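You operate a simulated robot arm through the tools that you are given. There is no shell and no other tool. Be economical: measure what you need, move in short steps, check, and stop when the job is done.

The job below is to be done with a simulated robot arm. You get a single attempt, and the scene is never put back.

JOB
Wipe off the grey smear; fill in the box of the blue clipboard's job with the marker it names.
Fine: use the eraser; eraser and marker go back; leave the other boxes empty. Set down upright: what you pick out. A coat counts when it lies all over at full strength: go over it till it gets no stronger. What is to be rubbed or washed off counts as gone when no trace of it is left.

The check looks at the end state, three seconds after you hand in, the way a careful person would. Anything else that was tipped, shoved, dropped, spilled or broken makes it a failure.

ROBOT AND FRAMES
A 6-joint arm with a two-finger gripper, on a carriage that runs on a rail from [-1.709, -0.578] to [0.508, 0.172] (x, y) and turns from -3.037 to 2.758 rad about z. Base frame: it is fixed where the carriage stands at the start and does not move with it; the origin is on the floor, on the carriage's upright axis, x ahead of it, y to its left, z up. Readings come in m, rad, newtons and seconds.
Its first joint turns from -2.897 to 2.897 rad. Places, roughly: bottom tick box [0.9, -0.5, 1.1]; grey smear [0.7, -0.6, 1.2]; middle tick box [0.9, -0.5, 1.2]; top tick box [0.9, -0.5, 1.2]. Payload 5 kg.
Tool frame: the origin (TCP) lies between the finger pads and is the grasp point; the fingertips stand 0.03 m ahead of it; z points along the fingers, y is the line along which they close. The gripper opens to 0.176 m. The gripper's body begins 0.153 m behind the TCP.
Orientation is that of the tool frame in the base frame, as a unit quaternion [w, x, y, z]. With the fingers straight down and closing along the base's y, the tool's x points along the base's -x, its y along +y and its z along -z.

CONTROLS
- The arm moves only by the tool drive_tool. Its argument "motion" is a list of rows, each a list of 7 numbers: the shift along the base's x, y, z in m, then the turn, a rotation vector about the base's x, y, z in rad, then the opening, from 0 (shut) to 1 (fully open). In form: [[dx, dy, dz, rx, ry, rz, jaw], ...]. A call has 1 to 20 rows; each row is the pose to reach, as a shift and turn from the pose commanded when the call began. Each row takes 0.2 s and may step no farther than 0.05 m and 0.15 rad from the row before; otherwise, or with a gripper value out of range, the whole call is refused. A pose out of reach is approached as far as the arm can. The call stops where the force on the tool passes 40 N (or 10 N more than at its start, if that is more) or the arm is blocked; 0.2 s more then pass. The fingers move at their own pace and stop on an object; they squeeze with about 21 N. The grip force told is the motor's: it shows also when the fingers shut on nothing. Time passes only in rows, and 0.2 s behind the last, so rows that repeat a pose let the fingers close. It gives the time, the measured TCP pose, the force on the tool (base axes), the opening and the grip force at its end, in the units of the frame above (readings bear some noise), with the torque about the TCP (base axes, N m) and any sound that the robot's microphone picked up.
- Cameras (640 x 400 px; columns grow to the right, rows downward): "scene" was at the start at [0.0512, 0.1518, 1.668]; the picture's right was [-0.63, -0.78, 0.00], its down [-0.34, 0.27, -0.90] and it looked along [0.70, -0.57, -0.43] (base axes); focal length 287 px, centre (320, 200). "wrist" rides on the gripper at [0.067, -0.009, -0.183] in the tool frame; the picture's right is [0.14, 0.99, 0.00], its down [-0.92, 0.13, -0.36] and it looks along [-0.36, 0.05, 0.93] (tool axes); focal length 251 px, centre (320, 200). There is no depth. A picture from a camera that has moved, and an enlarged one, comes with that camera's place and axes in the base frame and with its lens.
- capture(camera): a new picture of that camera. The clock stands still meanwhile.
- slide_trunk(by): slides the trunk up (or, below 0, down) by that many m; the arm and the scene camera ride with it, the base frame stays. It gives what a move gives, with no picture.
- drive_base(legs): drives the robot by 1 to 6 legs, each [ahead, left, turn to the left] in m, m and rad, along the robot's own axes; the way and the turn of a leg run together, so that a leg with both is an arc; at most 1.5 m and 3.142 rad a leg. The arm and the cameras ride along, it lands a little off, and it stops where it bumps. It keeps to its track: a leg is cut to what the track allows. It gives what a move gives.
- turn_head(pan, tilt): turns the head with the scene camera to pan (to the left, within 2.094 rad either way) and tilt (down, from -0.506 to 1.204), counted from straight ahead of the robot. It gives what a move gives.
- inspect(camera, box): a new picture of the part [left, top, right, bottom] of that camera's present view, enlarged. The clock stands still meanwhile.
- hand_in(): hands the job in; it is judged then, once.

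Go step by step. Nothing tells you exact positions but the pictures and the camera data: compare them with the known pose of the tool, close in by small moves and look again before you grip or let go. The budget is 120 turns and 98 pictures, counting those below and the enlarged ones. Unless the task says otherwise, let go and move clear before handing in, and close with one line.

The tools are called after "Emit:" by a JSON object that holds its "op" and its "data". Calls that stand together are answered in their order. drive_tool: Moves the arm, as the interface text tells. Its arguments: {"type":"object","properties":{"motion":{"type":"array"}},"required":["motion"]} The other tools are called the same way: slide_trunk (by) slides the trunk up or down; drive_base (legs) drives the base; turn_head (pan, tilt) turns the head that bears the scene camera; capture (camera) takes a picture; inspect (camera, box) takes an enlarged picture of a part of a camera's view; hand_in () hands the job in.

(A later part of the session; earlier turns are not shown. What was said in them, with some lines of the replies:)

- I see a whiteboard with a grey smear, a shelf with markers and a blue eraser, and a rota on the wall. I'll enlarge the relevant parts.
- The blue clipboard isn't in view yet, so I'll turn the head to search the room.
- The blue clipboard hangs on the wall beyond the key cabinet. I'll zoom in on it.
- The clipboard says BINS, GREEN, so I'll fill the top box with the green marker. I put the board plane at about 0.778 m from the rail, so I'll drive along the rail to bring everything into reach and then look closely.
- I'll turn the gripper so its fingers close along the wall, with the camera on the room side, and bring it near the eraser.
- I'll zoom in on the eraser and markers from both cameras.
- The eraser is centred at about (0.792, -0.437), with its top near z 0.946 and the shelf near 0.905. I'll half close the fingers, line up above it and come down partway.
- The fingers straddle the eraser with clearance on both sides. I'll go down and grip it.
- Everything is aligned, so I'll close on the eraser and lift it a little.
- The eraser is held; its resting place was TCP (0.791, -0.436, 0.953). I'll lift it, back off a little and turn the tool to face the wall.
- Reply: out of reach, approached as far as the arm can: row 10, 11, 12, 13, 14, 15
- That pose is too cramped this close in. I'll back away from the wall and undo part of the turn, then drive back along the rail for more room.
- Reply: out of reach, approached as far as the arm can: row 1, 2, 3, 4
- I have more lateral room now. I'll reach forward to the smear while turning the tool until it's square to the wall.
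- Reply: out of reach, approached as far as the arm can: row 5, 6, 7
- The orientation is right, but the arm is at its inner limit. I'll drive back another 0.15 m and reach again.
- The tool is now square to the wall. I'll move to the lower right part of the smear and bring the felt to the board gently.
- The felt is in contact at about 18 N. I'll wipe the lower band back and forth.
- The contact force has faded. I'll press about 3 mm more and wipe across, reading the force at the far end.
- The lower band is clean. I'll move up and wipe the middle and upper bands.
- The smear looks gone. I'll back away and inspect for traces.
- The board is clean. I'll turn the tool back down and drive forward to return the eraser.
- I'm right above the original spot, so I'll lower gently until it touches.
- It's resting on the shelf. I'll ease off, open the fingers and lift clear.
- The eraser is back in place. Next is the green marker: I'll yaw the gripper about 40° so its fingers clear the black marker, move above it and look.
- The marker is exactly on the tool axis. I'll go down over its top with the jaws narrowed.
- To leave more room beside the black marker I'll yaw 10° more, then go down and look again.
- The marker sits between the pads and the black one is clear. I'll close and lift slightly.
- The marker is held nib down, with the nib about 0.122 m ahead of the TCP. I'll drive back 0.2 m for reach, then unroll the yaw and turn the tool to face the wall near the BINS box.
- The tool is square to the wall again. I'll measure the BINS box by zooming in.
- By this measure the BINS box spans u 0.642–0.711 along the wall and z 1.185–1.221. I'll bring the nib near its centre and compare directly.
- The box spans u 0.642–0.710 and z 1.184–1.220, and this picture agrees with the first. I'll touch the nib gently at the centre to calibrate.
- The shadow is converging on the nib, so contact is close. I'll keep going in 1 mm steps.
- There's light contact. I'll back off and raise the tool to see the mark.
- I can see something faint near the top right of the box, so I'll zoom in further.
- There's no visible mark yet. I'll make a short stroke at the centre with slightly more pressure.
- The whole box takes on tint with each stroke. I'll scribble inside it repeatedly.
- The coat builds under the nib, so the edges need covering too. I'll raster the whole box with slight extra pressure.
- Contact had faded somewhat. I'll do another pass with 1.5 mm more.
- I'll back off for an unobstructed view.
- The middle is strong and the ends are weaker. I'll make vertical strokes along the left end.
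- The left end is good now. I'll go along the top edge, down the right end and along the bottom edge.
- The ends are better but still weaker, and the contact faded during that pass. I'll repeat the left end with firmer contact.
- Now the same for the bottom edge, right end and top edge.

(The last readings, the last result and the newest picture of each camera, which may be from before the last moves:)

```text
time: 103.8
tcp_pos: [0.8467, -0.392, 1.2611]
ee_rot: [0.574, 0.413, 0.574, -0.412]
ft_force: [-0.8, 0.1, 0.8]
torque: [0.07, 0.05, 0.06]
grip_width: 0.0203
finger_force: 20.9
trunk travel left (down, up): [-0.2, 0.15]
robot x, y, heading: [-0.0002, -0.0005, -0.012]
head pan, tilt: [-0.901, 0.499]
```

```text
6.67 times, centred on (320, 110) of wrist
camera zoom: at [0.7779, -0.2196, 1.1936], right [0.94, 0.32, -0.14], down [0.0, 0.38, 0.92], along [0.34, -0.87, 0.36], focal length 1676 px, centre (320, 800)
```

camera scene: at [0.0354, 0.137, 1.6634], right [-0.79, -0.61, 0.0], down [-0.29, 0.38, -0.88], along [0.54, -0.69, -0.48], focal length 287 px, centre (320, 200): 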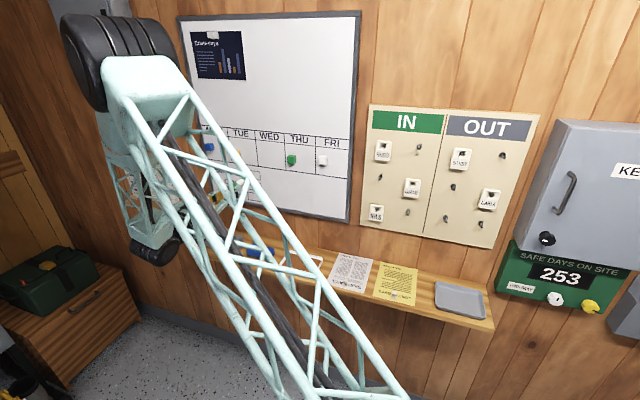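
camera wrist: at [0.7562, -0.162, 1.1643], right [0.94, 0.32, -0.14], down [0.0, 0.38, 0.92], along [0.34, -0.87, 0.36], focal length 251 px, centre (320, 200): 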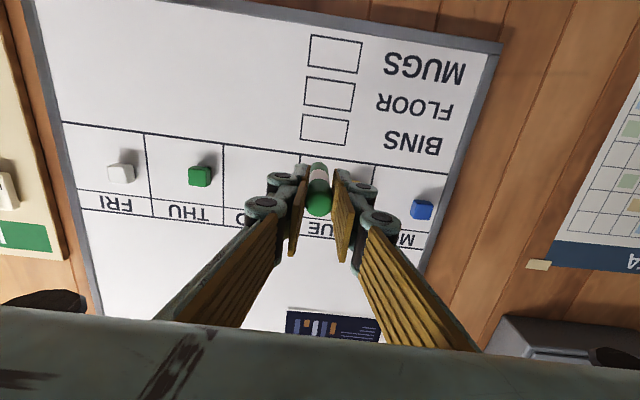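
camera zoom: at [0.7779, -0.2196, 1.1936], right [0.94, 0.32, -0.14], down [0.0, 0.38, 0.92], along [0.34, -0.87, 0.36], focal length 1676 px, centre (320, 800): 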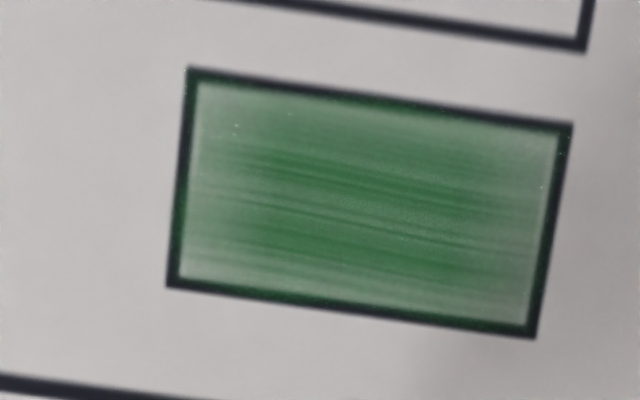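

The coat is strengthening evenly at the ends. I'll run a dense full-width raster, lower half first.

Emit:
{"op": "drive_tool", "data": {"motion": [[0, -0.01, -0.045, 0, 0, 0, 0], [0.0097, -0.0287, -0.06, 0, 0, 0, 0], [0.041, -0.0181, -0.076, 0, 0, 0, 0], [0.0097, -0.0287, -0.076, 0, 0, 0, 0], [-0.0216, -0.0393, -0.076, 0, 0, 0, 0], [-0.0216, -0.0393, -0.072, 0, 0, 0, 0], [0.0097, -0.0287, -0.072, 0, 0, 0, 0], [0.041, -0.0181, -0.072, 0, 0, 0, 0], [0.0411, -0.0184, -0.068, 0, 0, 0, 0], [0.0098, -0.029, -0.068, 0, 0, 0, 0], [-0.0215, -0.0396, -0.068, 0, 0, 0, 0], [-0.0215, -0.0396, -0.064, 0, 0, 0, 0], [0.0098, -0.029, -0.064, 0, 0, 0, 0], [0.0411, -0.0184, -0.064, 0, 0, 0, 0], [0.0412, -0.0187, -0.06, 0, 0, 0, 0], [0.0099, -0.0293, -0.06, 0, 0, 0, 0], [-0.0214, -0.0399, -0.06, 0, 0, 0, 0]]}}

```text
time: 107.4
tcp_pos: [0.8233, -0.4291, 1.2034]
ee_rot: [0.576, 0.413, 0.574, -0.41]
ft_force: [-0.5, -0.8, -0.3]
torque: [0.04, 0.0, 0.02]
grip_width: 0.0203
finger_force: 21.8
trunk travel left (down, up): [-0.2, 0.15]
robot x, y, heading: [-0.0061, -0.0008, -0.011]
head pan, tilt: [-0.901, 0.499]
```

Contact was lost at the left again. I'll press 1.5 mm more and raster the upper half.

Emit:
{"op": "drive_tool", "data": {"motion": [[0.0005, -0.0014, 0, 0, 0, 0, 0], [0.0318, 0.0092, 0, 0, 0, 0, 0], [0.0631, 0.0198, 0, 0, 0, 0, 0], [0.0631, 0.0198, 0.004, 0, 0, 0, 0], [0.0318, 0.0092, 0.004, 0, 0, 0, 0], [0.0005, -0.0014, 0.004, 0, 0, 0, 0], [0.0005, -0.0014, 0.008, 0, 0, 0, 0], [0.0318, 0.0092, 0.008, 0, 0, 0, 0], [0.0631, 0.0198, 0.008, 0, 0, 0, 0], [0.0631, 0.0198, 0.012, 0, 0, 0, 0], [0.0318, 0.0092, 0.012, 0, 0, 0, 0], [0.0006, -0.0018, 0.012, 0, 0, 0, 0], [0.0006, -0.0018, 0.016, 0, 0, 0, 0], [0.0318, 0.0088, 0.016, 0, 0, 0, 0], [0.0631, 0.0194, 0.016, 0, 0, 0, 0], [0.0631, 0.0194, 0.019, 0, 0, 0, 0], [0.0318, 0.0088, 0.019, 0, 0, 0, 0], [0.0006, -0.0018, 0.019, 0, 0, 0, 0], [0.0006, -0.0018, 0.019, 0, 0, 0, 0]]}}

Emit:
{"op": "inspect", "data": {"camera": "wrist", "box": [280, 110, 400, 200]}}

```text
time: 111.4
tcp_pos: [0.8249, -0.4321, 1.221]
ee_rot: [0.574, 0.414, 0.574, -0.412]
ft_force: [0.5, -0.8, -0.5]
torque: [0.04, 0.03, 0.06]
grip_width: 0.0203
finger_force: 21.5
trunk travel left (down, up): [-0.2, 0.15]
robot x, y, heading: [-0.002, 0.0007, -0.013]
head pan, tilt: [-0.901, 0.499]
```

```text
4.44 times, centred on (340, 155) of wrist
camera zoom: at [0.7569, -0.26, 1.1529], right [0.94, 0.32, -0.14], down [0.0, 0.38, 0.92], along [0.34, -0.87, 0.36], focal length 1118 px, centre (231, 400)
```

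zoom: 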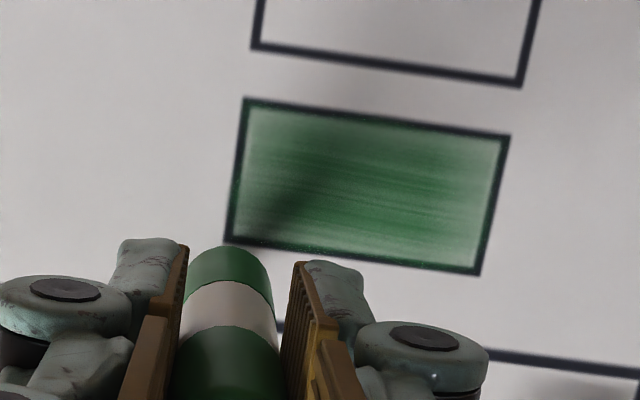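

No force at the left again. I'll check whether the contact differs left to right by sliding right at this depth.

Emit:
{"op": "drive_tool", "data": {"motion": [[0.0313, 0.0106, -0.01, 0, 0, 0, 0], [0.0313, 0.0106, -0.01, 0, 0, 0, 0]]}}

Emit:
{"op": "drive_tool", "data": {"motion": [[0.0295, 0.01, 0, 0, 0, 0, 0], [0.0295, 0.01, 0, 0, 0, 0, 0]]}}

```text
time: 112.0
tcp_pos: [0.858, -0.4206, 1.2091]
ee_rot: [0.574, 0.414, 0.574, -0.412]
ft_force: [1.1, 0.3, -1.5]
torque: [-0.09, -0.02, -0.13]
grip_width: 0.0203
finger_force: 21.5
trunk travel left (down, up): [-0.2, 0.15]
robot x, y, heading: [0.001, 0.0013, -0.018]
head pan, tilt: [-0.901, 0.499]
```

```text
time: 112.6
tcp_pos: [0.888, -0.4093, 1.2103]
ee_rot: [0.574, 0.414, 0.574, -0.412]
ft_force: [0.9, 0.9, -0.7]
torque: [-0.08, -0.04, -0.1]
grip_width: 0.0204
finger_force: 21.3
trunk travel left (down, up): [-0.2, 0.15]
robot x, y, heading: [-0.0051, -0.002, -0.008]
head pan, tilt: [-0.901, 0.499]
```

The marker has slid back slightly in the grip. I'll find contact again gently.

Emit:
{"op": "drive_tool", "data": {"motion": [[-0.03, -0.011, 0, 0, 0, 0, 0], [-0.0298, -0.0115, 0, 0, 0, 0, 0], [-0.0296, -0.012, 0, 0, 0, 0, 0], [-0.0294, -0.0125, 0, 0, 0, 0, 0], [-0.0292, -0.013, 0, 0, 0, 0, 0]]}}

```text
time: 113.8
tcp_pos: [0.8581, -0.4213, 1.21]
ee_rot: [0.575, 0.412, 0.575, -0.411]
ft_force: [-5.7, 12.7, -2.8]
torque: [0.15, 0.02, -0.03]
grip_width: 0.0202
finger_force: 21.4
trunk travel left (down, up): [-0.2, 0.15]
robot x, y, heading: [-0.0016, 0.0019, -0.009]
head pan, tilt: [-0.901, 0.499]
```

Good contact at about 14 N. I'll raster now from here.

Emit:
{"op": "drive_tool", "data": {"motion": [[0.0284, 0.0096, 0, 0, 0, 0, 0], [0.0, 0.0, 0, 0, 0, 0, 0], [-0.0322, -0.0109, 0, 0, 0, 0, 0], [-0.0322, -0.0109, 0.007, 0, 0, 0, 0], [0.0, 0.0, 0.007, 0, 0, 0, 0], [0.0284, 0.0096, 0.007, 0, 0, 0, 0], [0.0284, 0.0096, -0.006, 0, 0, 0, 0], [0.0, 0.0, -0.006, 0, 0, 0, 0], [-0.0322, -0.0109, -0.006, 0, 0, 0, 0], [-0.0322, -0.0109, -0.012, 0, 0, 0, 0], [0.0, 0.0, -0.012, 0, 0, 0, 0], [0.0, 0.0, -0.012, 0, 0, 0, 0]]}}

```text
time: 116.4
tcp_pos: [0.8574, -0.4238, 1.198]
ee_rot: [0.574, 0.413, 0.574, -0.412]
ft_force: [-3.1, 7.8, -1.6]
torque: [0.0, -0.01, -0.07]
grip_width: 0.0203
finger_force: 21.3
trunk travel left (down, up): [-0.2, 0.15]
robot x, y, heading: [-0.0032, -0.0008, -0.012]
head pan, tilt: [-0.901, 0.499]
```

Still in contact at 8 N. I'll continue over the lower levels and the ends.

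Emit:
{"op": "drive_tool", "data": {"motion": [[0.0285, 0.0093, 0, 0, 0, 0, 0], [0.0285, 0.0093, -0.006, 0, 0, 0, 0], [0.0001, -0.0003, -0.006, 0, 0, 0, 0], [-0.0321, -0.0112, -0.006, 0, 0, 0, 0], [-0.0321, -0.0112, -0.012, 0, 0, 0, 0], [0.0001, -0.0003, -0.012, 0, 0, 0, 0], [0.0285, 0.0093, -0.012, 0, 0, 0, 0], [0.0286, 0.009, 0.02, 0, 0, 0, 0], [0.0248, 0.0077, 0.02, 0, 0, 0, 0], [0.0248, 0.0077, -0.012, 0, 0, 0, 0], [0.021, 0.0065, -0.012, 0, 0, 0, 0], [0.021, 0.0065, 0.02, 0, 0, 0, 0], [0.0002, -0.0006, 0.02, 0, 0, 0, 0], [-0.024, -0.0088, 0.02, 0, 0, 0, 0], [-0.024, -0.0088, -0.012, 0, 0, 0, 0], [-0.0278, -0.01, -0.012, 0, 0, 0, 0], [-0.0278, -0.01, 0.02, 0, 0, 0, 0], [-0.032, -0.0115, 0.02, 0, 0, 0, 0], [-0.032, -0.0115, -0.012, 0, 0, 0, 0], [-0.032, -0.0115, -0.012, 0, 0, 0, 0]]}}

Emit:
{"op": "drive_tool", "data": {"motion": [[0.01, 0.03, 0.02, 0, 0, 0, 0], [0.02, 0.038, 0.05, 0, 0, 0, 0], [0.02, 0.038, 0.073, 0, 0, 0, 0], [0.02, 0.038, 0.073, 0, 0, 0, 0]]}}

Emit:
{"op": "inspect", "data": {"camera": "wrist", "box": [280, 80, 360, 140]}}

```text
time: 120.6
tcp_pos: [0.8268, -0.4354, 1.1839]
ee_rot: [0.574, 0.414, 0.574, -0.411]
ft_force: [1.0, -0.4, -1.3]
torque: [-0.19, -0.06, -0.12]
grip_width: 0.0202
finger_force: 21.0
trunk travel left (down, up): [-0.2, 0.15]
robot x, y, heading: [-0.0042, 0.0033, -0.006]
head pan, tilt: [-0.901, 0.499]
```

```text
time: 121.6
tcp_pos: [0.8458, -0.398, 1.2586]
ee_rot: [0.574, 0.413, 0.574, -0.412]
ft_force: [0.3, -0.1, 0.1]
torque: [0.07, 0.03, 0.06]
grip_width: 0.0201
finger_force: 20.8
trunk travel left (down, up): [-0.2, 0.15]
robot x, y, heading: [-0.0025, 0.0014, -0.007]
head pan, tilt: [-0.901, 0.499]
```

```text
6.67 times, centred on (320, 110) of wrist
camera zoom: at [0.7774, -0.2268, 1.1918], right [0.94, 0.32, -0.14], down [0.0, 0.38, 0.92], along [0.34, -0.87, 0.36], focal length 1676 px, centre (320, 800)
```

zoom: 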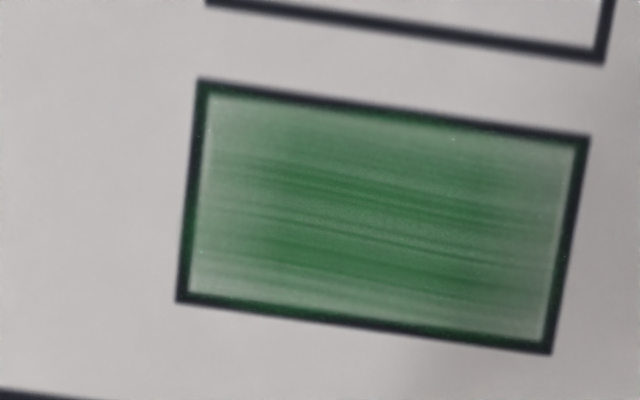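

It looks the same as the picture at t=103, which suggests it's at full strength. To be sure I'll make one more firm pass at the left end and compare from this exact view.

Emit:
{"op": "drive_tool", "data": {"motion": [[-0.018, -0.012, -0.035, 0, 0, 0, 0], [-0.0181, -0.0357, -0.055, 0, 0, 0, 0], [-0.0177, -0.0371, -0.055, 0, 0, 0, 0], [-0.0173, -0.0381, -0.055, 0, 0, 0, 0], [-0.017, -0.039, -0.055, 0, 0, 0, 0], [-0.017, -0.039, -0.055, 0, 0, 0, 0]]}}

```text
time: 123.0
tcp_pos: [0.8287, -0.4339, 1.2046]
ee_rot: [0.575, 0.413, 0.574, -0.412]
ft_force: [-5.4, 13.9, -1.3]
torque: [0.03, 0.0, -0.07]
grip_width: 0.0201
finger_force: 21.3
trunk travel left (down, up): [-0.2, 0.15]
robot x, y, heading: [-0.0027, -0.0011, -0.002]
head pan, tilt: [-0.901, 0.499]
```

Emit:
{"op": "drive_tool", "data": {"motion": [[-0.0028, -0.001, 0.013, 0, 0, 0, 0], [-0.0028, -0.001, -0.018, 0, 0, 0, 0], [0.0009, 0.0003, -0.018, 0, 0, 0, 0], [0.0009, 0.0003, 0.013, 0, 0, 0, 0], [0.0047, 0.0014, 0.013, 0, 0, 0, 0], [0.0047, 0.0014, -0.018, 0, 0, 0, 0], [0.0085, 0.0026, -0.018, 0, 0, 0, 0], [0.0085, 0.0026, 0.013, 0, 0, 0, 0], [0.0123, 0.0038, 0.013, 0, 0, 0, 0], [0.0123, 0.0038, -0.018, 0, 0, 0, 0], [0.0086, 0.0023, -0.018, 0, 0, 0, 0], [0.0086, 0.0023, 0.013, 0, 0, 0, 0], [0.0048, 0.0011, 0.013, 0, 0, 0, 0], [0.0048, 0.0011, -0.018, 0, 0, 0, 0], [0.001, 0.0, -0.018, 0, 0, 0, 0], [0.001, 0.0, 0.013, 0, 0, 0, 0], [-0.0027, -0.0013, 0.013, 0, 0, 0, 0], [-0.0027, -0.0013, -0.018, 0, 0, 0, 0], [-0.0027, -0.0013, 0, 0, 0, 0, 0]]}}

Emit:
{"op": "drive_tool", "data": {"motion": [[0.008, 0.03, 0.02, 0, 0, 0, 0], [0.0197, 0.0403, 0.055, 0, 0, 0, 0], [0.0197, 0.0403, 0.055, 0, 0, 0, 0]]}}

Emit:
{"op": "inspect", "data": {"camera": "wrist", "box": [280, 80, 360, 140]}}

```text
time: 127.0
tcp_pos: [0.827, -0.4366, 1.2028]
ee_rot: [0.574, 0.413, 0.574, -0.412]
ft_force: [0.2, 1.6, -2.0]
torque: [-0.36, -0.13, -0.3]
grip_width: 0.0202
finger_force: 20.8
trunk travel left (down, up): [-0.2, 0.15]
robot x, y, heading: [-0.0018, -0.0022, -0.013]
head pan, tilt: [-0.901, 0.499]
```

```text
time: 127.8
tcp_pos: [0.8447, -0.3967, 1.26]
ee_rot: [0.574, 0.414, 0.573, -0.412]
ft_force: [-1.6, 0.4, 0.8]
torque: [0.17, 0.08, 0.11]
grip_width: 0.0201
finger_force: 21.3
trunk travel left (down, up): [-0.2, 0.15]
robot x, y, heading: [-0.0003, -0.003, -0.007]
head pan, tilt: [-0.901, 0.499]
```

```text
6.67 times, centred on (320, 110) of wrist
camera zoom: at [0.7765, -0.2253, 1.1925], right [0.94, 0.32, -0.14], down [0.0, 0.38, 0.92], along [0.34, -0.87, 0.36], focal length 1676 px, centre (320, 800)
```

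zoom: 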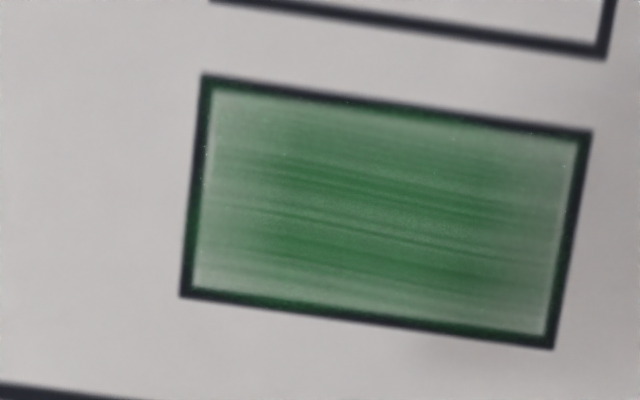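

The change from that pass is negligible. As a last check I'll do a firm pass at the right end and compare again.

Emit:
{"op": "drive_tool", "data": {"motion": [[0.02, -0.012, -0.035, 0, 0, 0, 0], [0.0335, -0.0198, -0.055, 0, 0, 0, 0], [0.0339, -0.0209, -0.055, 0, 0, 0, 0], [0.0342, -0.0219, -0.055, 0, 0, 0, 0], [0.0346, -0.0229, -0.055, 0, 0, 0, 0], [0.0346, -0.0229, -0.055, 0, 0, 0, 0]]}}

```text
time: 129.2
tcp_pos: [0.8792, -0.4202, 1.2031]
ee_rot: [0.575, 0.413, 0.574, -0.411]
ft_force: [-4.0, 7.9, -1.9]
torque: [0.01, 0.02, -0.11]
grip_width: 0.0202
finger_force: 20.7
trunk travel left (down, up): [-0.2, 0.15]
robot x, y, heading: [-0.0, -0.003, -0.009]
head pan, tilt: [-0.901, 0.499]
```

Emit:
{"op": "drive_tool", "data": {"motion": [[0.0097, 0.0027, 0.016, 0, 0, 0, 0], [0.0097, 0.0027, -0.018, 0, 0, 0, 0], [0.0078, 0.0021, -0.018, 0, 0, 0, 0], [0.0078, 0.0021, 0.016, 0, 0, 0, 0], [0.0049, 0.0011, 0.016, 0, 0, 0, 0], [0.0049, 0.0011, -0.018, 0, 0, 0, 0], [0.0021, 0.0001, -0.018, 0, 0, 0, 0], [0.0021, 0.0001, 0.016, 0, 0, 0, 0], [-0.0017, -0.0011, 0.016, 0, 0, 0, 0], [-0.0017, -0.0011, -0.018, 0, 0, 0, 0], [-0.0055, -0.0024, -0.018, 0, 0, 0, 0], [-0.0055, -0.0024, 0.016, 0, 0, 0, 0], [0.0022, -0.0002, 0.016, 0, 0, 0, 0], [0.0022, -0.0002, -0.018, 0, 0, 0, 0], [0.005, 0.0008, -0.018, 0, 0, 0, 0], [0.005, 0.0008, 0.016, 0, 0, 0, 0], [0.0079, 0.0018, 0.016, 0, 0, 0, 0], [0.0079, 0.0018, -0.018, 0, 0, 0, 0], [0.0098, 0.0024, -0.018, 0, 0, 0, 0], [0.0098, 0.0024, 0.016, 0, 0, 0, 0]]}}

Emit:
{"op": "drive_tool", "data": {"motion": [[-0.02, 0.018, 0.02, 0, 0, 0, 0], [-0.0444, 0.0205, 0.039, 0, 0, 0, 0], [-0.0444, 0.0205, 0.039, 0, 0, 0, 0]]}}

Emit:
{"op": "inspect", "data": {"camera": "wrist", "box": [280, 80, 360, 140]}}

```text
time: 133.4
tcp_pos: [0.8893, -0.418, 1.2205]
ee_rot: [0.574, 0.414, 0.574, -0.413]
ft_force: [-2.7, 7.1, 0.7]
torque: [-0.34, -0.13, -0.23]
grip_width: 0.0203
finger_force: 20.7
trunk travel left (down, up): [-0.2, 0.15]
robot x, y, heading: [-0.0042, -0.0006, -0.008]
head pan, tilt: [-0.901, 0.499]
```

```text
time: 134.2
tcp_pos: [0.8448, -0.3975, 1.2566]
ee_rot: [0.575, 0.414, 0.573, -0.412]
ft_force: [-0.8, 0.1, 0.2]
torque: [0.18, 0.06, 0.12]
grip_width: 0.0202
finger_force: 21.2
trunk travel left (down, up): [-0.2, 0.15]
robot x, y, heading: [-0.0028, 0.0039, -0.008]
head pan, tilt: [-0.901, 0.499]
```

```text
6.67 times, centred on (320, 110) of wrist
camera zoom: at [0.7767, -0.2262, 1.1893], right [0.94, 0.32, -0.13], down [0.0, 0.38, 0.92], along [0.34, -0.87, 0.36], focal length 1676 px, centre (320, 800)
```

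zoom: 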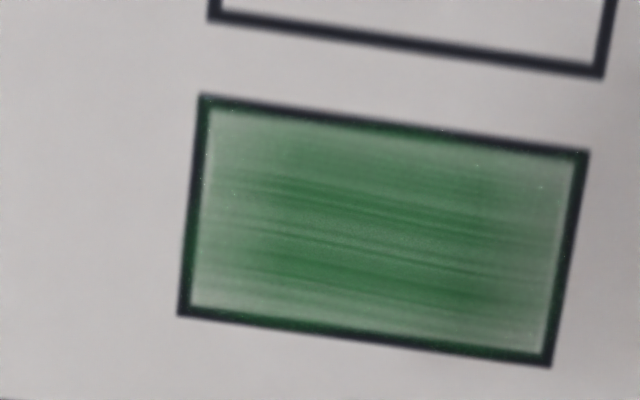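

The right end is unchanged after firm strokes, so the coat is at full strength. Next I'll back off, turn the tool down and drive forward to return the marker.

Emit:
{"op": "drive_tool", "data": {"motion": [[-0.01, 0.03, 0, 0, 0, 0, 0], [-0.022, 0.066, 0, 0, 0, 0, 0], [-0.022, 0.066, 0, 0.135, 0.046, 0, 0], [-0.022, 0.066, 0, 0.27, 0.0915, 0, 0], [-0.022, 0.066, 0, 0.406, 0.137, 0, 0], [-0.022, 0.066, 0, 0.541, 0.183, 0, 0], [-0.022, 0.066, 0, 0.676, 0.229, 0, 0], [-0.022, 0.066, 0, 0.812, 0.275, 0, 0], [-0.022, 0.066, 0, 0.947, 0.32, 0, 0], [-0.022, 0.066, 0, 1.082, 0.366, 0, 0], [-0.022, 0.066, 0, 1.218, 0.412, 0, 0], [-0.022, 0.066, 0, 1.353, 0.458, 0, 0], [-0.022, 0.066, 0, 1.488, 0.503, 0, 0], [-0.022, 0.066, 0, 1.488, 0.503, 0, 0]]}}

Emit:
{"op": "drive_base", "data": {"legs": [[0.189, 0.064, 0]]}}

Emit:
{"op": "capture", "data": {"camera": "wrist"}}

Emit:
{"op": "capture", "data": {"camera": "scene"}}

```text
time: 137.2
tcp_pos: [0.8226, -0.3321, 1.2596]
ee_rot: [-0.002, 0.584, 0.812, 0.001]
ft_force: [0.6, -0.7, -1.5]
torque: [0.23, 0.08, 0.0]
grip_width: 0.0201
finger_force: 21.2
trunk travel left (down, up): [-0.2, 0.15]
robot x, y, heading: [-0.0034, -0.0004, -0.006]
head pan, tilt: [-0.901, 0.499]
```

```text
time: 138.8
tcp_pos: [1.0151, -0.2667, 1.2591]
ee_rot: [-0.001, 0.584, 0.812, 0.0]
ft_force: [0.7, 0.2, -0.6]
torque: [0.01, -0.02, 0.0]
grip_width: 0.0203
finger_force: 21.1
trunk travel left (down, up): [-0.2, 0.15]
robot x, y, heading: [0.1908, 0.066, -0.003]
head pan, tilt: [-0.901, 0.499]
```

```text
28 pictures are left
camera wrist: at [0.9835, -0.2053, 1.4416], right [0.89, 0.45, 0.0], down [0.42, -0.83, 0.36], along [0.16, -0.32, -0.93], focal length 251 px, centre (320, 200)
```

wrist: 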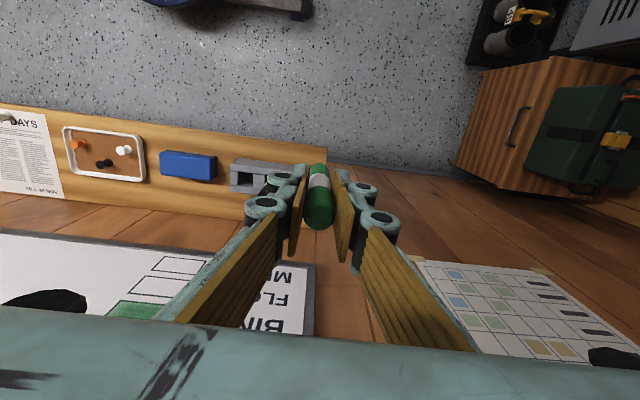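

```text
27 pictures are left
camera scene: at [0.2258, 0.2018, 1.6633], right [-0.79, -0.62, 0.0], down [-0.29, 0.38, -0.88], along [0.54, -0.69, -0.48], focal length 287 px, centre (320, 200)
```

scene: 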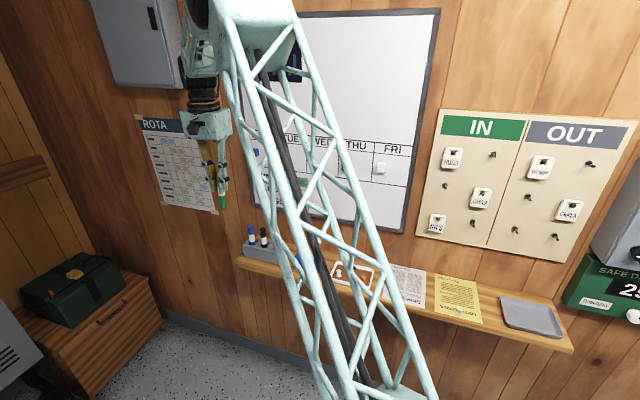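

I'll bring the marker above its empty slot with the same yaw used for the pick.

Emit:
{"op": "drive_tool", "data": {"motion": [[-0.015, -0.019, 0, 0, 0, 0.125, 0], [-0.031, -0.038, 0, 0, 0, 0.25, 0], [-0.046, -0.0565, 0, 0, 0, 0.375, 0], [-0.061, -0.0755, -0.01, 0, 0, 0.5, 0], [-0.076, -0.094, -0.03, 0, 0, 0.625, 0], [-0.092, -0.113, -0.05, 0, 0, 0.75, 0], [-0.107, -0.132, -0.07, 0, 0, 0.873, 0], [-0.107, -0.132, -0.09, 0, 0, 0.873, 0], [-0.107, -0.132, -0.09, 0, 0, 0.873, 0]]}}

Emit:
{"op": "inspect", "data": {"camera": "wrist", "box": [220, 80, 420, 230]}}

Emit:
{"op": "inspect", "data": {"camera": "scene", "box": [225, 140, 325, 270]}}

```text
time: 140.8
tcp_pos: [0.9072, -0.3979, 1.1687]
ee_rot: [0.0, 0.186, 0.983, -0.001]
ft_force: [0.7, 0.3, -0.9]
torque: [0.01, 0.05, -0.04]
grip_width: 0.0202
finger_force: 21.4
trunk travel left (down, up): [-0.2, 0.15]
robot x, y, heading: [0.1873, 0.063, -0.006]
head pan, tilt: [-0.901, 0.499]
```

```text
2.67 times, centred on (320, 155) of wrist
camera zoom: at [0.8415, -0.3827, 1.3503], right [0.23, 0.97, 0.0], down [0.91, -0.22, 0.36], along [0.35, -0.08, -0.93], focal length 670 px, centre (320, 320)
```

zoom: 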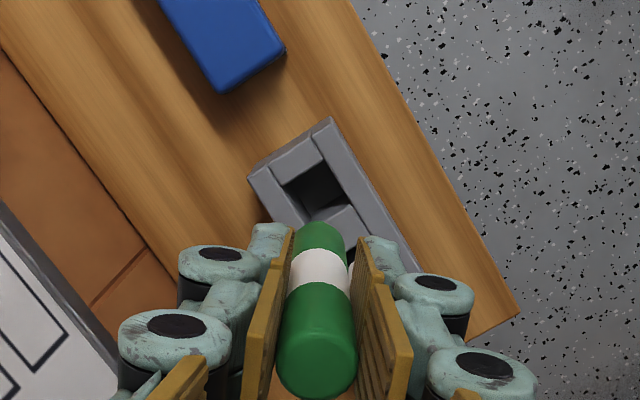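

```text
3.08 times, centred on (275, 205) of scene
camera zoom: at [0.2259, 0.2017, 1.6634], right [-0.79, -0.62, 0.0], down [-0.29, 0.38, -0.88], along [0.54, -0.69, -0.48], focal length 884 px, centre (458, 185)
```

zoom: 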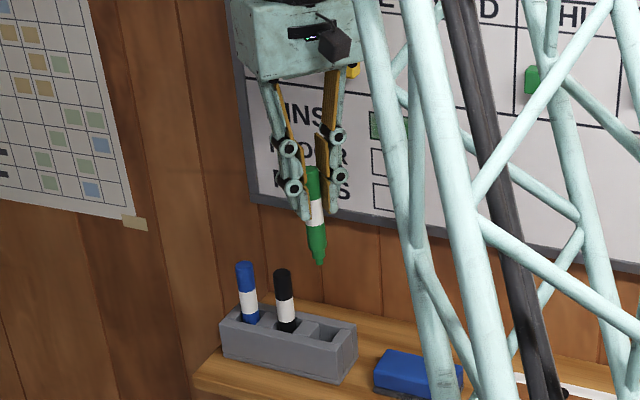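

The marker is aligned with its slot and not tilted. I'll lower it into the slot.

Emit:
{"op": "drive_tool", "data": {"motion": [[0.001, -0.0005, -0.04, 0, 0, 0, 0], [0.001, -0.0005, -0.08, 0, 0, 0, 0], [0.001, -0.0005, -0.1, 0, 0, 0, 0], [0.001, -0.0005, -0.12, 0, 0, 0, 0], [0.001, -0.0005, -0.135, 0, 0, 0, 0], [0.001, -0.0005, -0.135, 0, 0, 0, 0]]}}

Emit:
{"op": "inspect", "data": {"camera": "wrist", "box": [220, 80, 420, 230]}}

Emit:
{"op": "inspect", "data": {"camera": "scene", "box": [225, 180, 325, 280]}}

```text
time: 142.2
tcp_pos: [0.9056, -0.4004, 1.0329]
ee_rot: [0.0, 0.185, 0.983, 0.0]
ft_force: [1.6, 1.4, -0.7]
torque: [0.1, -0.12, -0.04]
grip_width: 0.0199
finger_force: 21.3
trunk travel left (down, up): [-0.2, 0.15]
robot x, y, heading: [0.191, 0.0632, -0.007]
head pan, tilt: [-0.901, 0.499]
```

```text
2.67 times, centred on (320, 155) of wrist
camera zoom: at [0.8404, -0.3833, 1.2158], right [0.23, 0.97, 0.0], down [0.91, -0.22, 0.36], along [0.35, -0.08, -0.93], focal length 670 px, centre (320, 320)
```

zoom: 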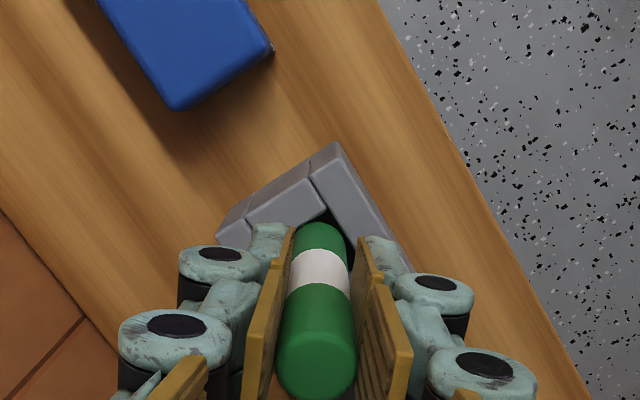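

```text
4.00 times, centred on (275, 230) of scene
camera zoom: at [0.2257, 0.2017, 1.6634], right [-0.79, -0.62, 0.0], down [-0.29, 0.38, -0.88], along [0.54, -0.69, -0.48], focal length 1150 px, centre (500, 80)
```

zoom: 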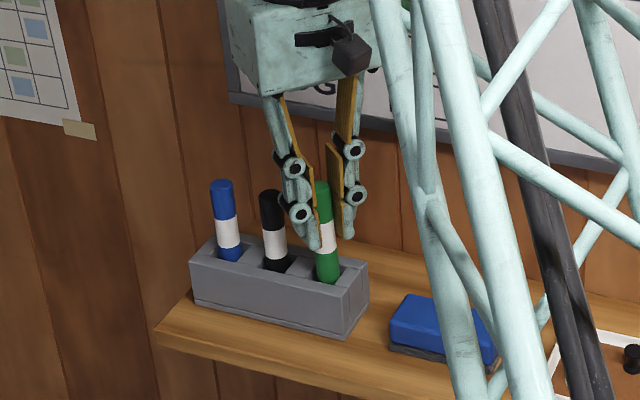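

It's in the slot. I'll lower the last 2 cm in small steps until it touches bottom.

Emit:
{"op": "drive_tool", "data": {"motion": [[0.001, 0.001, -0.005, 0, 0, 0, 0], [0.001, 0.001, -0.01, 0, 0, 0, 0], [0.001, 0.001, -0.014, 0, 0, 0, 0], [0.001, 0.001, -0.016, 0, 0, 0, 0], [0.001, 0.001, -0.016, 0, 0, 0, 0]]}}

```text
time: 143.4
tcp_pos: [0.9095, -0.3978, 1.0171]
ee_rot: [-0.001, 0.186, 0.983, -0.001]
ft_force: [0.6, 0.7, -1.0]
torque: [0.02, 0.04, -0.03]
grip_width: 0.0202
finger_force: 21.5
trunk travel left (down, up): [-0.2, 0.15]
robot x, y, heading: [0.1906, 0.0654, -0.011]
head pan, tilt: [-0.901, 0.499]
```

Emit:
{"op": "drive_tool", "data": {"motion": [[0, 0, -0.001, 0, 0, 0, 0], [0, 0, -0.002, 0, 0, 0, 0], [0, 0, -0.003, 0, 0, 0, 0], [0, 0, -0.003, 0, 0, 0, 0]]}}

```text
time: 144.4
tcp_pos: [0.9078, -0.398, 1.0147]
ee_rot: [-0.001, 0.186, 0.983, -0.001]
ft_force: [0.1, -0.7, -1.0]
torque: [-0.04, -0.03, 0.01]
grip_width: 0.0204
finger_force: 20.8
trunk travel left (down, up): [-0.2, 0.15]
robot x, y, heading: [0.1894, 0.0592, -0.011]
head pan, tilt: [-0.901, 0.499]
```

Emit:
{"op": "drive_tool", "data": {"motion": [[0, 0, -0.001, 0, 0, 0, 0], [0, 0, -0.002, 0, 0, 0, 0], [0, 0, -0.003, 0, 0, 0, 0], [0, 0, -0.003, 0, 0, 0, 0]]}}

Emit:
{"op": "inspect", "data": {"camera": "scene", "box": [225, 180, 325, 280]}}

```text
time: 145.4
tcp_pos: [0.9098, -0.398, 1.0119]
ee_rot: [-0.002, 0.186, 0.983, -0.001]
ft_force: [-0.5, -0.7, -0.8]
torque: [0.04, 0.0, 0.02]
grip_width: 0.0204
finger_force: 20.8
trunk travel left (down, up): [-0.2, 0.15]
robot x, y, heading: [0.1907, 0.0634, -0.005]
head pan, tilt: [-0.901, 0.499]
```

```text
4.00 times, centred on (275, 230) of scene
camera zoom: at [0.2256, 0.2018, 1.6634], right [-0.79, -0.62, 0.0], down [-0.29, 0.38, -0.88], along [0.54, -0.69, -0.48], focal length 1150 px, centre (500, 80)
```

zoom: 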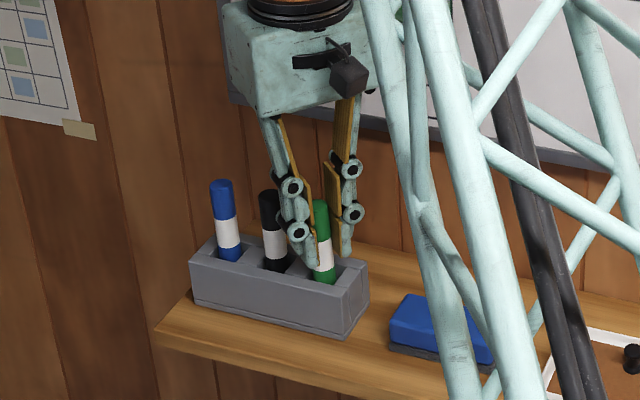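

The green top is nearly level with its neighbours, so I'll make a few more 1 mm steps to touch.

Emit:
{"op": "drive_tool", "data": {"motion": [[0, 0, -0.001, 0, 0, 0, 0], [0, 0, -0.002, 0, 0, 0, 0], [0, 0, -0.003, 0, 0, 0, 0], [0, 0, -0.003, 0, 0, 0, 0]]}}

```text
time: 146.4
tcp_pos: [0.909, -0.3971, 1.0106]
ee_rot: [0.0, 0.186, 0.983, -0.001]
ft_force: [1.7, -1.0, 21.3]
torque: [-0.08, -0.26, -0.02]
grip_width: 0.0201
finger_force: 21.1
trunk travel left (down, up): [-0.2, 0.15]
robot x, y, heading: [0.1862, 0.0655, -0.007]
head pan, tilt: [-0.901, 0.499]
```

It has bottomed out. I'll ease off, open a little and lift straight up.

Emit:
{"op": "drive_tool", "data": {"motion": [[0, 0, 0.0015, 0, 0, 0, 0.15], [0, 0, 0.0015, 0, 0, 0, 0.25], [0, 0, 0.0015, 0, 0, 0, 0.27], [0, 0, 0.0015, 0, 0, 0, 0.27], [0, 0, 0.02, 0, 0, 0, 0.27], [0, 0, 0.05, 0, 0, 0, 0.27], [0, 0, 0.09, 0, 0, 0, 0.27], [0, 0, 0.14, 0, 0, 0, 0.27], [-0.015, 0.045, 0.16, 0, 0, 0, 0.27], [-0.03, 0.09, 0.18, 0, 0, 0, 0.27], [-0.03, 0.09, 0.18, 0, 0, 0, 0.27]]}}

Emit:
{"op": "inspect", "data": {"camera": "scene", "box": [220, 130, 340, 280]}}

Emit:
{"op": "capture", "data": {"camera": "wrist"}}

```text
refused: row 9 steps farther than a row can; nothing moved
```

```text
2.67 times, centred on (280, 205) of scene
camera zoom: at [0.2248, 0.2024, 1.6635], right [-0.79, -0.62, 0.0], down [-0.29, 0.38, -0.88], along [0.54, -0.69, -0.48], focal length 766 px, centre (427, 187)
```

zoom: 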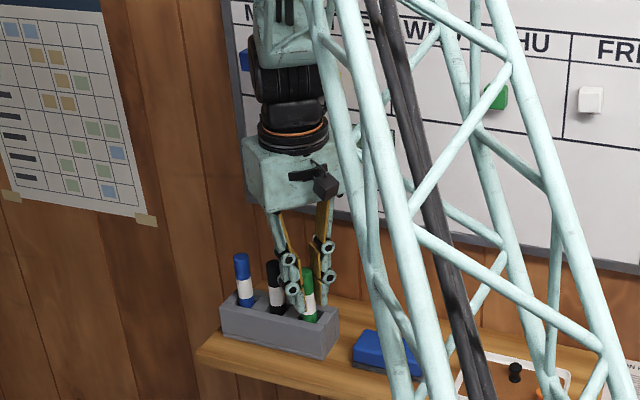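

```text
20 pictures are left
camera wrist: at [0.8426, -0.3807, 1.1932], right [0.23, 0.97, 0.0], down [0.91, -0.22, 0.36], along [0.35, -0.09, -0.93], focal length 251 px, centre (320, 200)
```

wrist: 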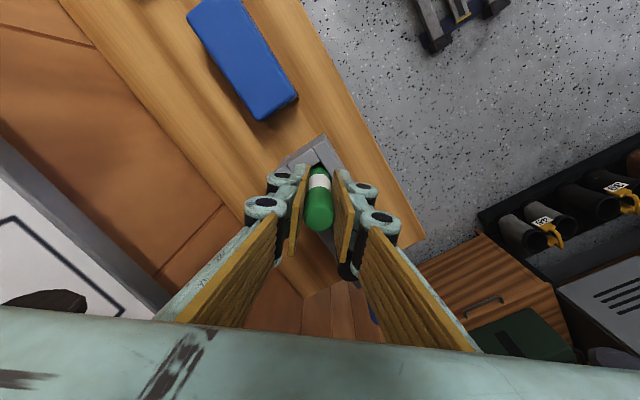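

That call was refused because one step was too long. I'll retry with smaller steps.

Emit:
{"op": "drive_tool", "data": {"motion": [[0, 0, 0.0015, 0, 0, 0, 0.15], [0, 0, 0.0015, 0, 0, 0, 0.25], [0, 0, 0.0015, 0, 0, 0, 0.27], [0, 0, 0.0015, 0, 0, 0, 0.27], [0, 0, 0.02, 0, 0, 0, 0.27], [0, 0, 0.05, 0, 0, 0, 0.27], [0, 0, 0.09, 0, 0, 0, 0.27], [0, 0, 0.13, 0, 0, 0, 0.27], [-0.01, 0.03, 0.15, 0, 0, 0, 0.27], [-0.02, 0.06, 0.17, 0, 0, 0, 0.27], [-0.03, 0.09, 0.18, 0, 0, 0, 0.27], [-0.03, 0.09, 0.18, 0, 0, 0, 0.27]]}}

Emit:
{"op": "inspect", "data": {"camera": "scene", "box": [220, 130, 340, 280]}}

Emit:
{"op": "capture", "data": {"camera": "wrist"}}

```text
time: 149.0
tcp_pos: [0.8756, -0.3074, 1.1912]
ee_rot: [0.0, 0.185, 0.983, 0.0]
ft_force: [0.0, 1.0, 0.3]
torque: [-0.16, -0.04, 0.0]
grip_width: 0.0476
finger_force: 0.0
trunk travel left (down, up): [-0.2, 0.15]
robot x, y, heading: [0.1849, 0.0666, -0.008]
head pan, tilt: [-0.901, 0.499]
```

```text
2.67 times, centred on (280, 205) of scene
camera zoom: at [0.2253, 0.2027, 1.6633], right [-0.79, -0.62, 0.0], down [-0.29, 0.38, -0.88], along [0.54, -0.69, -0.48], focal length 766 px, centre (427, 187)
```

zoom: 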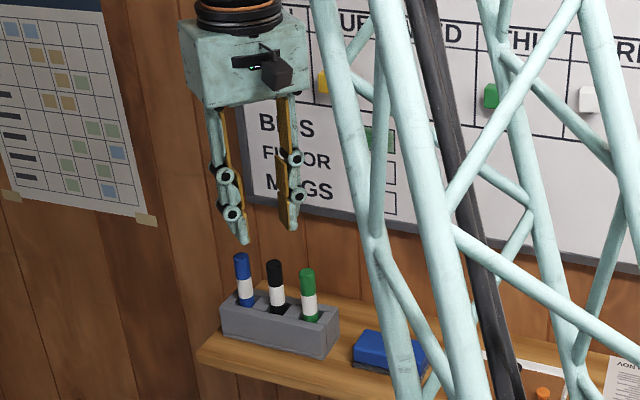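

```text
18 pictures are left
camera wrist: at [0.8093, -0.291, 1.374], right [0.23, 0.97, 0.0], down [0.91, -0.22, 0.36], along [0.35, -0.09, -0.93], focal length 251 px, centre (320, 200)
```

wrist: 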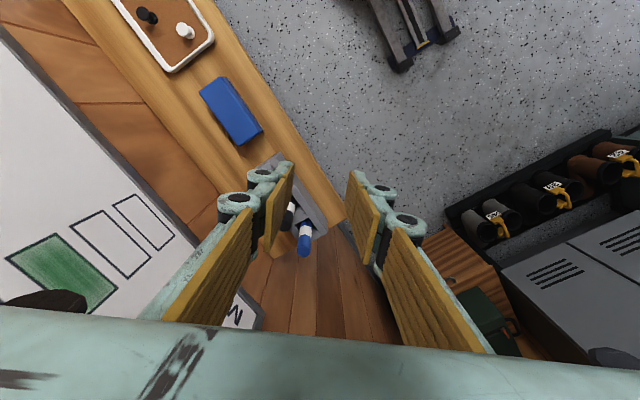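

The marker stands in its slot. I'll do a final check of the smear area and the filled box from another base position.

Emit:
{"op": "drive_base", "data": {"legs": [[-0.379, -0.128, 0]]}}

Emit:
{"op": "inspect", "data": {"camera": "wrist", "box": [0, 40, 260, 320]}}

Emit:
{"op": "capture", "data": {"camera": "scene"}}

```text
time: 151.6
tcp_pos: [0.4927, -0.4359, 1.1912]
ee_rot: [0.0, 0.184, 0.983, -0.001]
ft_force: [0.8, -0.2, 0.1]
torque: [-0.01, 0.01, 0.0]
grip_width: 0.0475
finger_force: 0.1
trunk travel left (down, up): [-0.2, 0.15]
robot x, y, heading: [-0.1972, -0.0631, -0.0]
head pan, tilt: [-0.901, 0.499]
```

```text
1.43 times, centred on (130, 180) of wrist
camera zoom: at [0.4264, -0.4196, 1.3737], right [0.23, 0.97, 0.0], down [0.91, -0.21, 0.36], along [0.35, -0.08, -0.93], focal length 359 px, centre (591, 229)
```

zoom: 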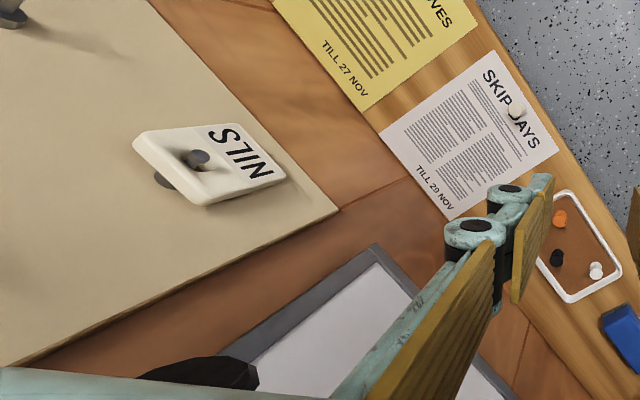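

```text
16 pictures are left
camera scene: at [-0.1596, 0.0719, 1.6634], right [-0.79, -0.62, 0.0], down [-0.3, 0.38, -0.88], along [0.54, -0.69, -0.48], focal length 287 px, centre (320, 200)
```

scene: 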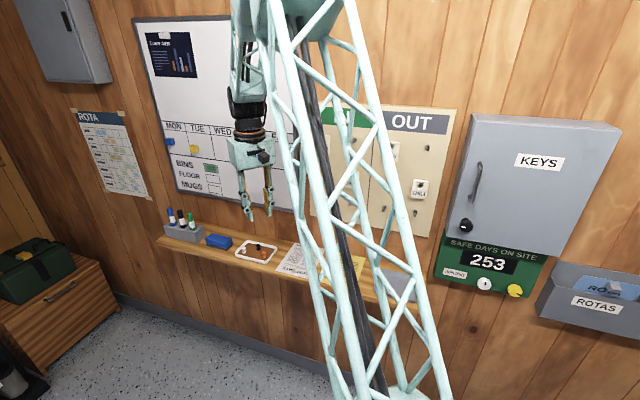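

Emit:
{"op": "drive_base", "data": {"legs": [[-0.237, -0.08, 0]]}}

Emit:
{"op": "turn_head", "data": {"pan": -0.6, "tilt": 0.4}}

Emit:
{"op": "capture", "data": {"camera": "scene"}}

```text
time: 153.4
tcp_pos: [0.2594, -0.5149, 1.1899]
ee_rot: [0.0, 0.184, 0.983, -0.001]
ft_force: [-0.9, -0.7, 0.2]
torque: [0.05, -0.02, 0.05]
grip_width: 0.0475
finger_force: 0.1
trunk travel left (down, up): [-0.2, 0.15]
robot x, y, heading: [-0.432, -0.1448, -0.008]
head pan, tilt: [-0.901, 0.499]
```

```text
time: 154.2
tcp_pos: [0.2602, -0.5158, 1.1913]
ee_rot: [-0.001, 0.185, 0.983, -0.001]
ft_force: [-0.1, -0.1, 0.0]
torque: [0.03, -0.03, 0.01]
grip_width: 0.0477
finger_force: 0.1
trunk travel left (down, up): [-0.2, 0.15]
robot x, y, heading: [-0.4295, -0.1447, -0.001]
head pan, tilt: [-0.6, 0.4]
```

```text
15 pictures are left
camera scene: at [-0.3722, 0.012, 1.6725], right [-0.57, -0.82, 0.0], down [-0.32, 0.22, -0.92], along [0.76, -0.52, -0.39], focal length 287 px, centre (320, 200)
```

scene: 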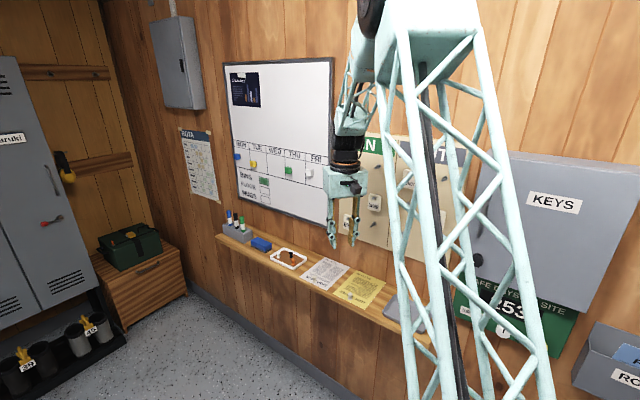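

Emit:
{"op": "inspect", "data": {"camera": "scene", "box": [220, 135, 340, 235]}}

Emit:
{"op": "inspect", "data": {"camera": "scene", "box": [215, 205, 315, 275]}}

```text
4.00 times, centred on (280, 185) of scene
camera zoom: at [-0.3722, 0.012, 1.6725], right [-0.57, -0.82, 0.0], down [-0.32, 0.22, -0.92], along [0.76, -0.52, -0.39], focal length 1150 px, centre (480, 260)
```

zoom: 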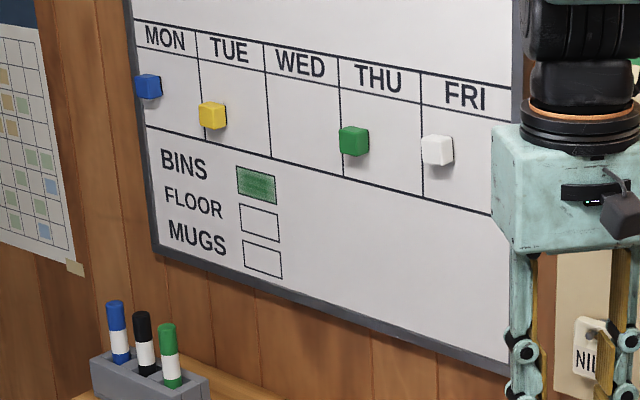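

```text
5.71 times, centred on (265, 240) of scene
camera zoom: at [-0.3722, 0.012, 1.6725], right [-0.57, -0.82, 0.0], down [-0.32, 0.22, -0.92], along [0.76, -0.52, -0.39], focal length 1642 px, centre (634, -29)
```

zoom: 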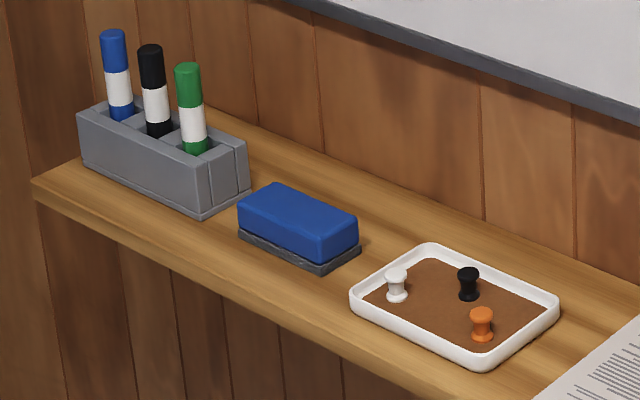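

The board is clean, BINS is filled in green, the other boxes are empty, and the marker and eraser are back upright. I'm handing in.

Emit:
{"op": "hand_in", "data": {}}

```text
The job is handed in.
```

I wiped off the grey smear with the eraser, filled the BINS box with the green marker as the blue clipboard says, put both tools back upright, and handed the job in.
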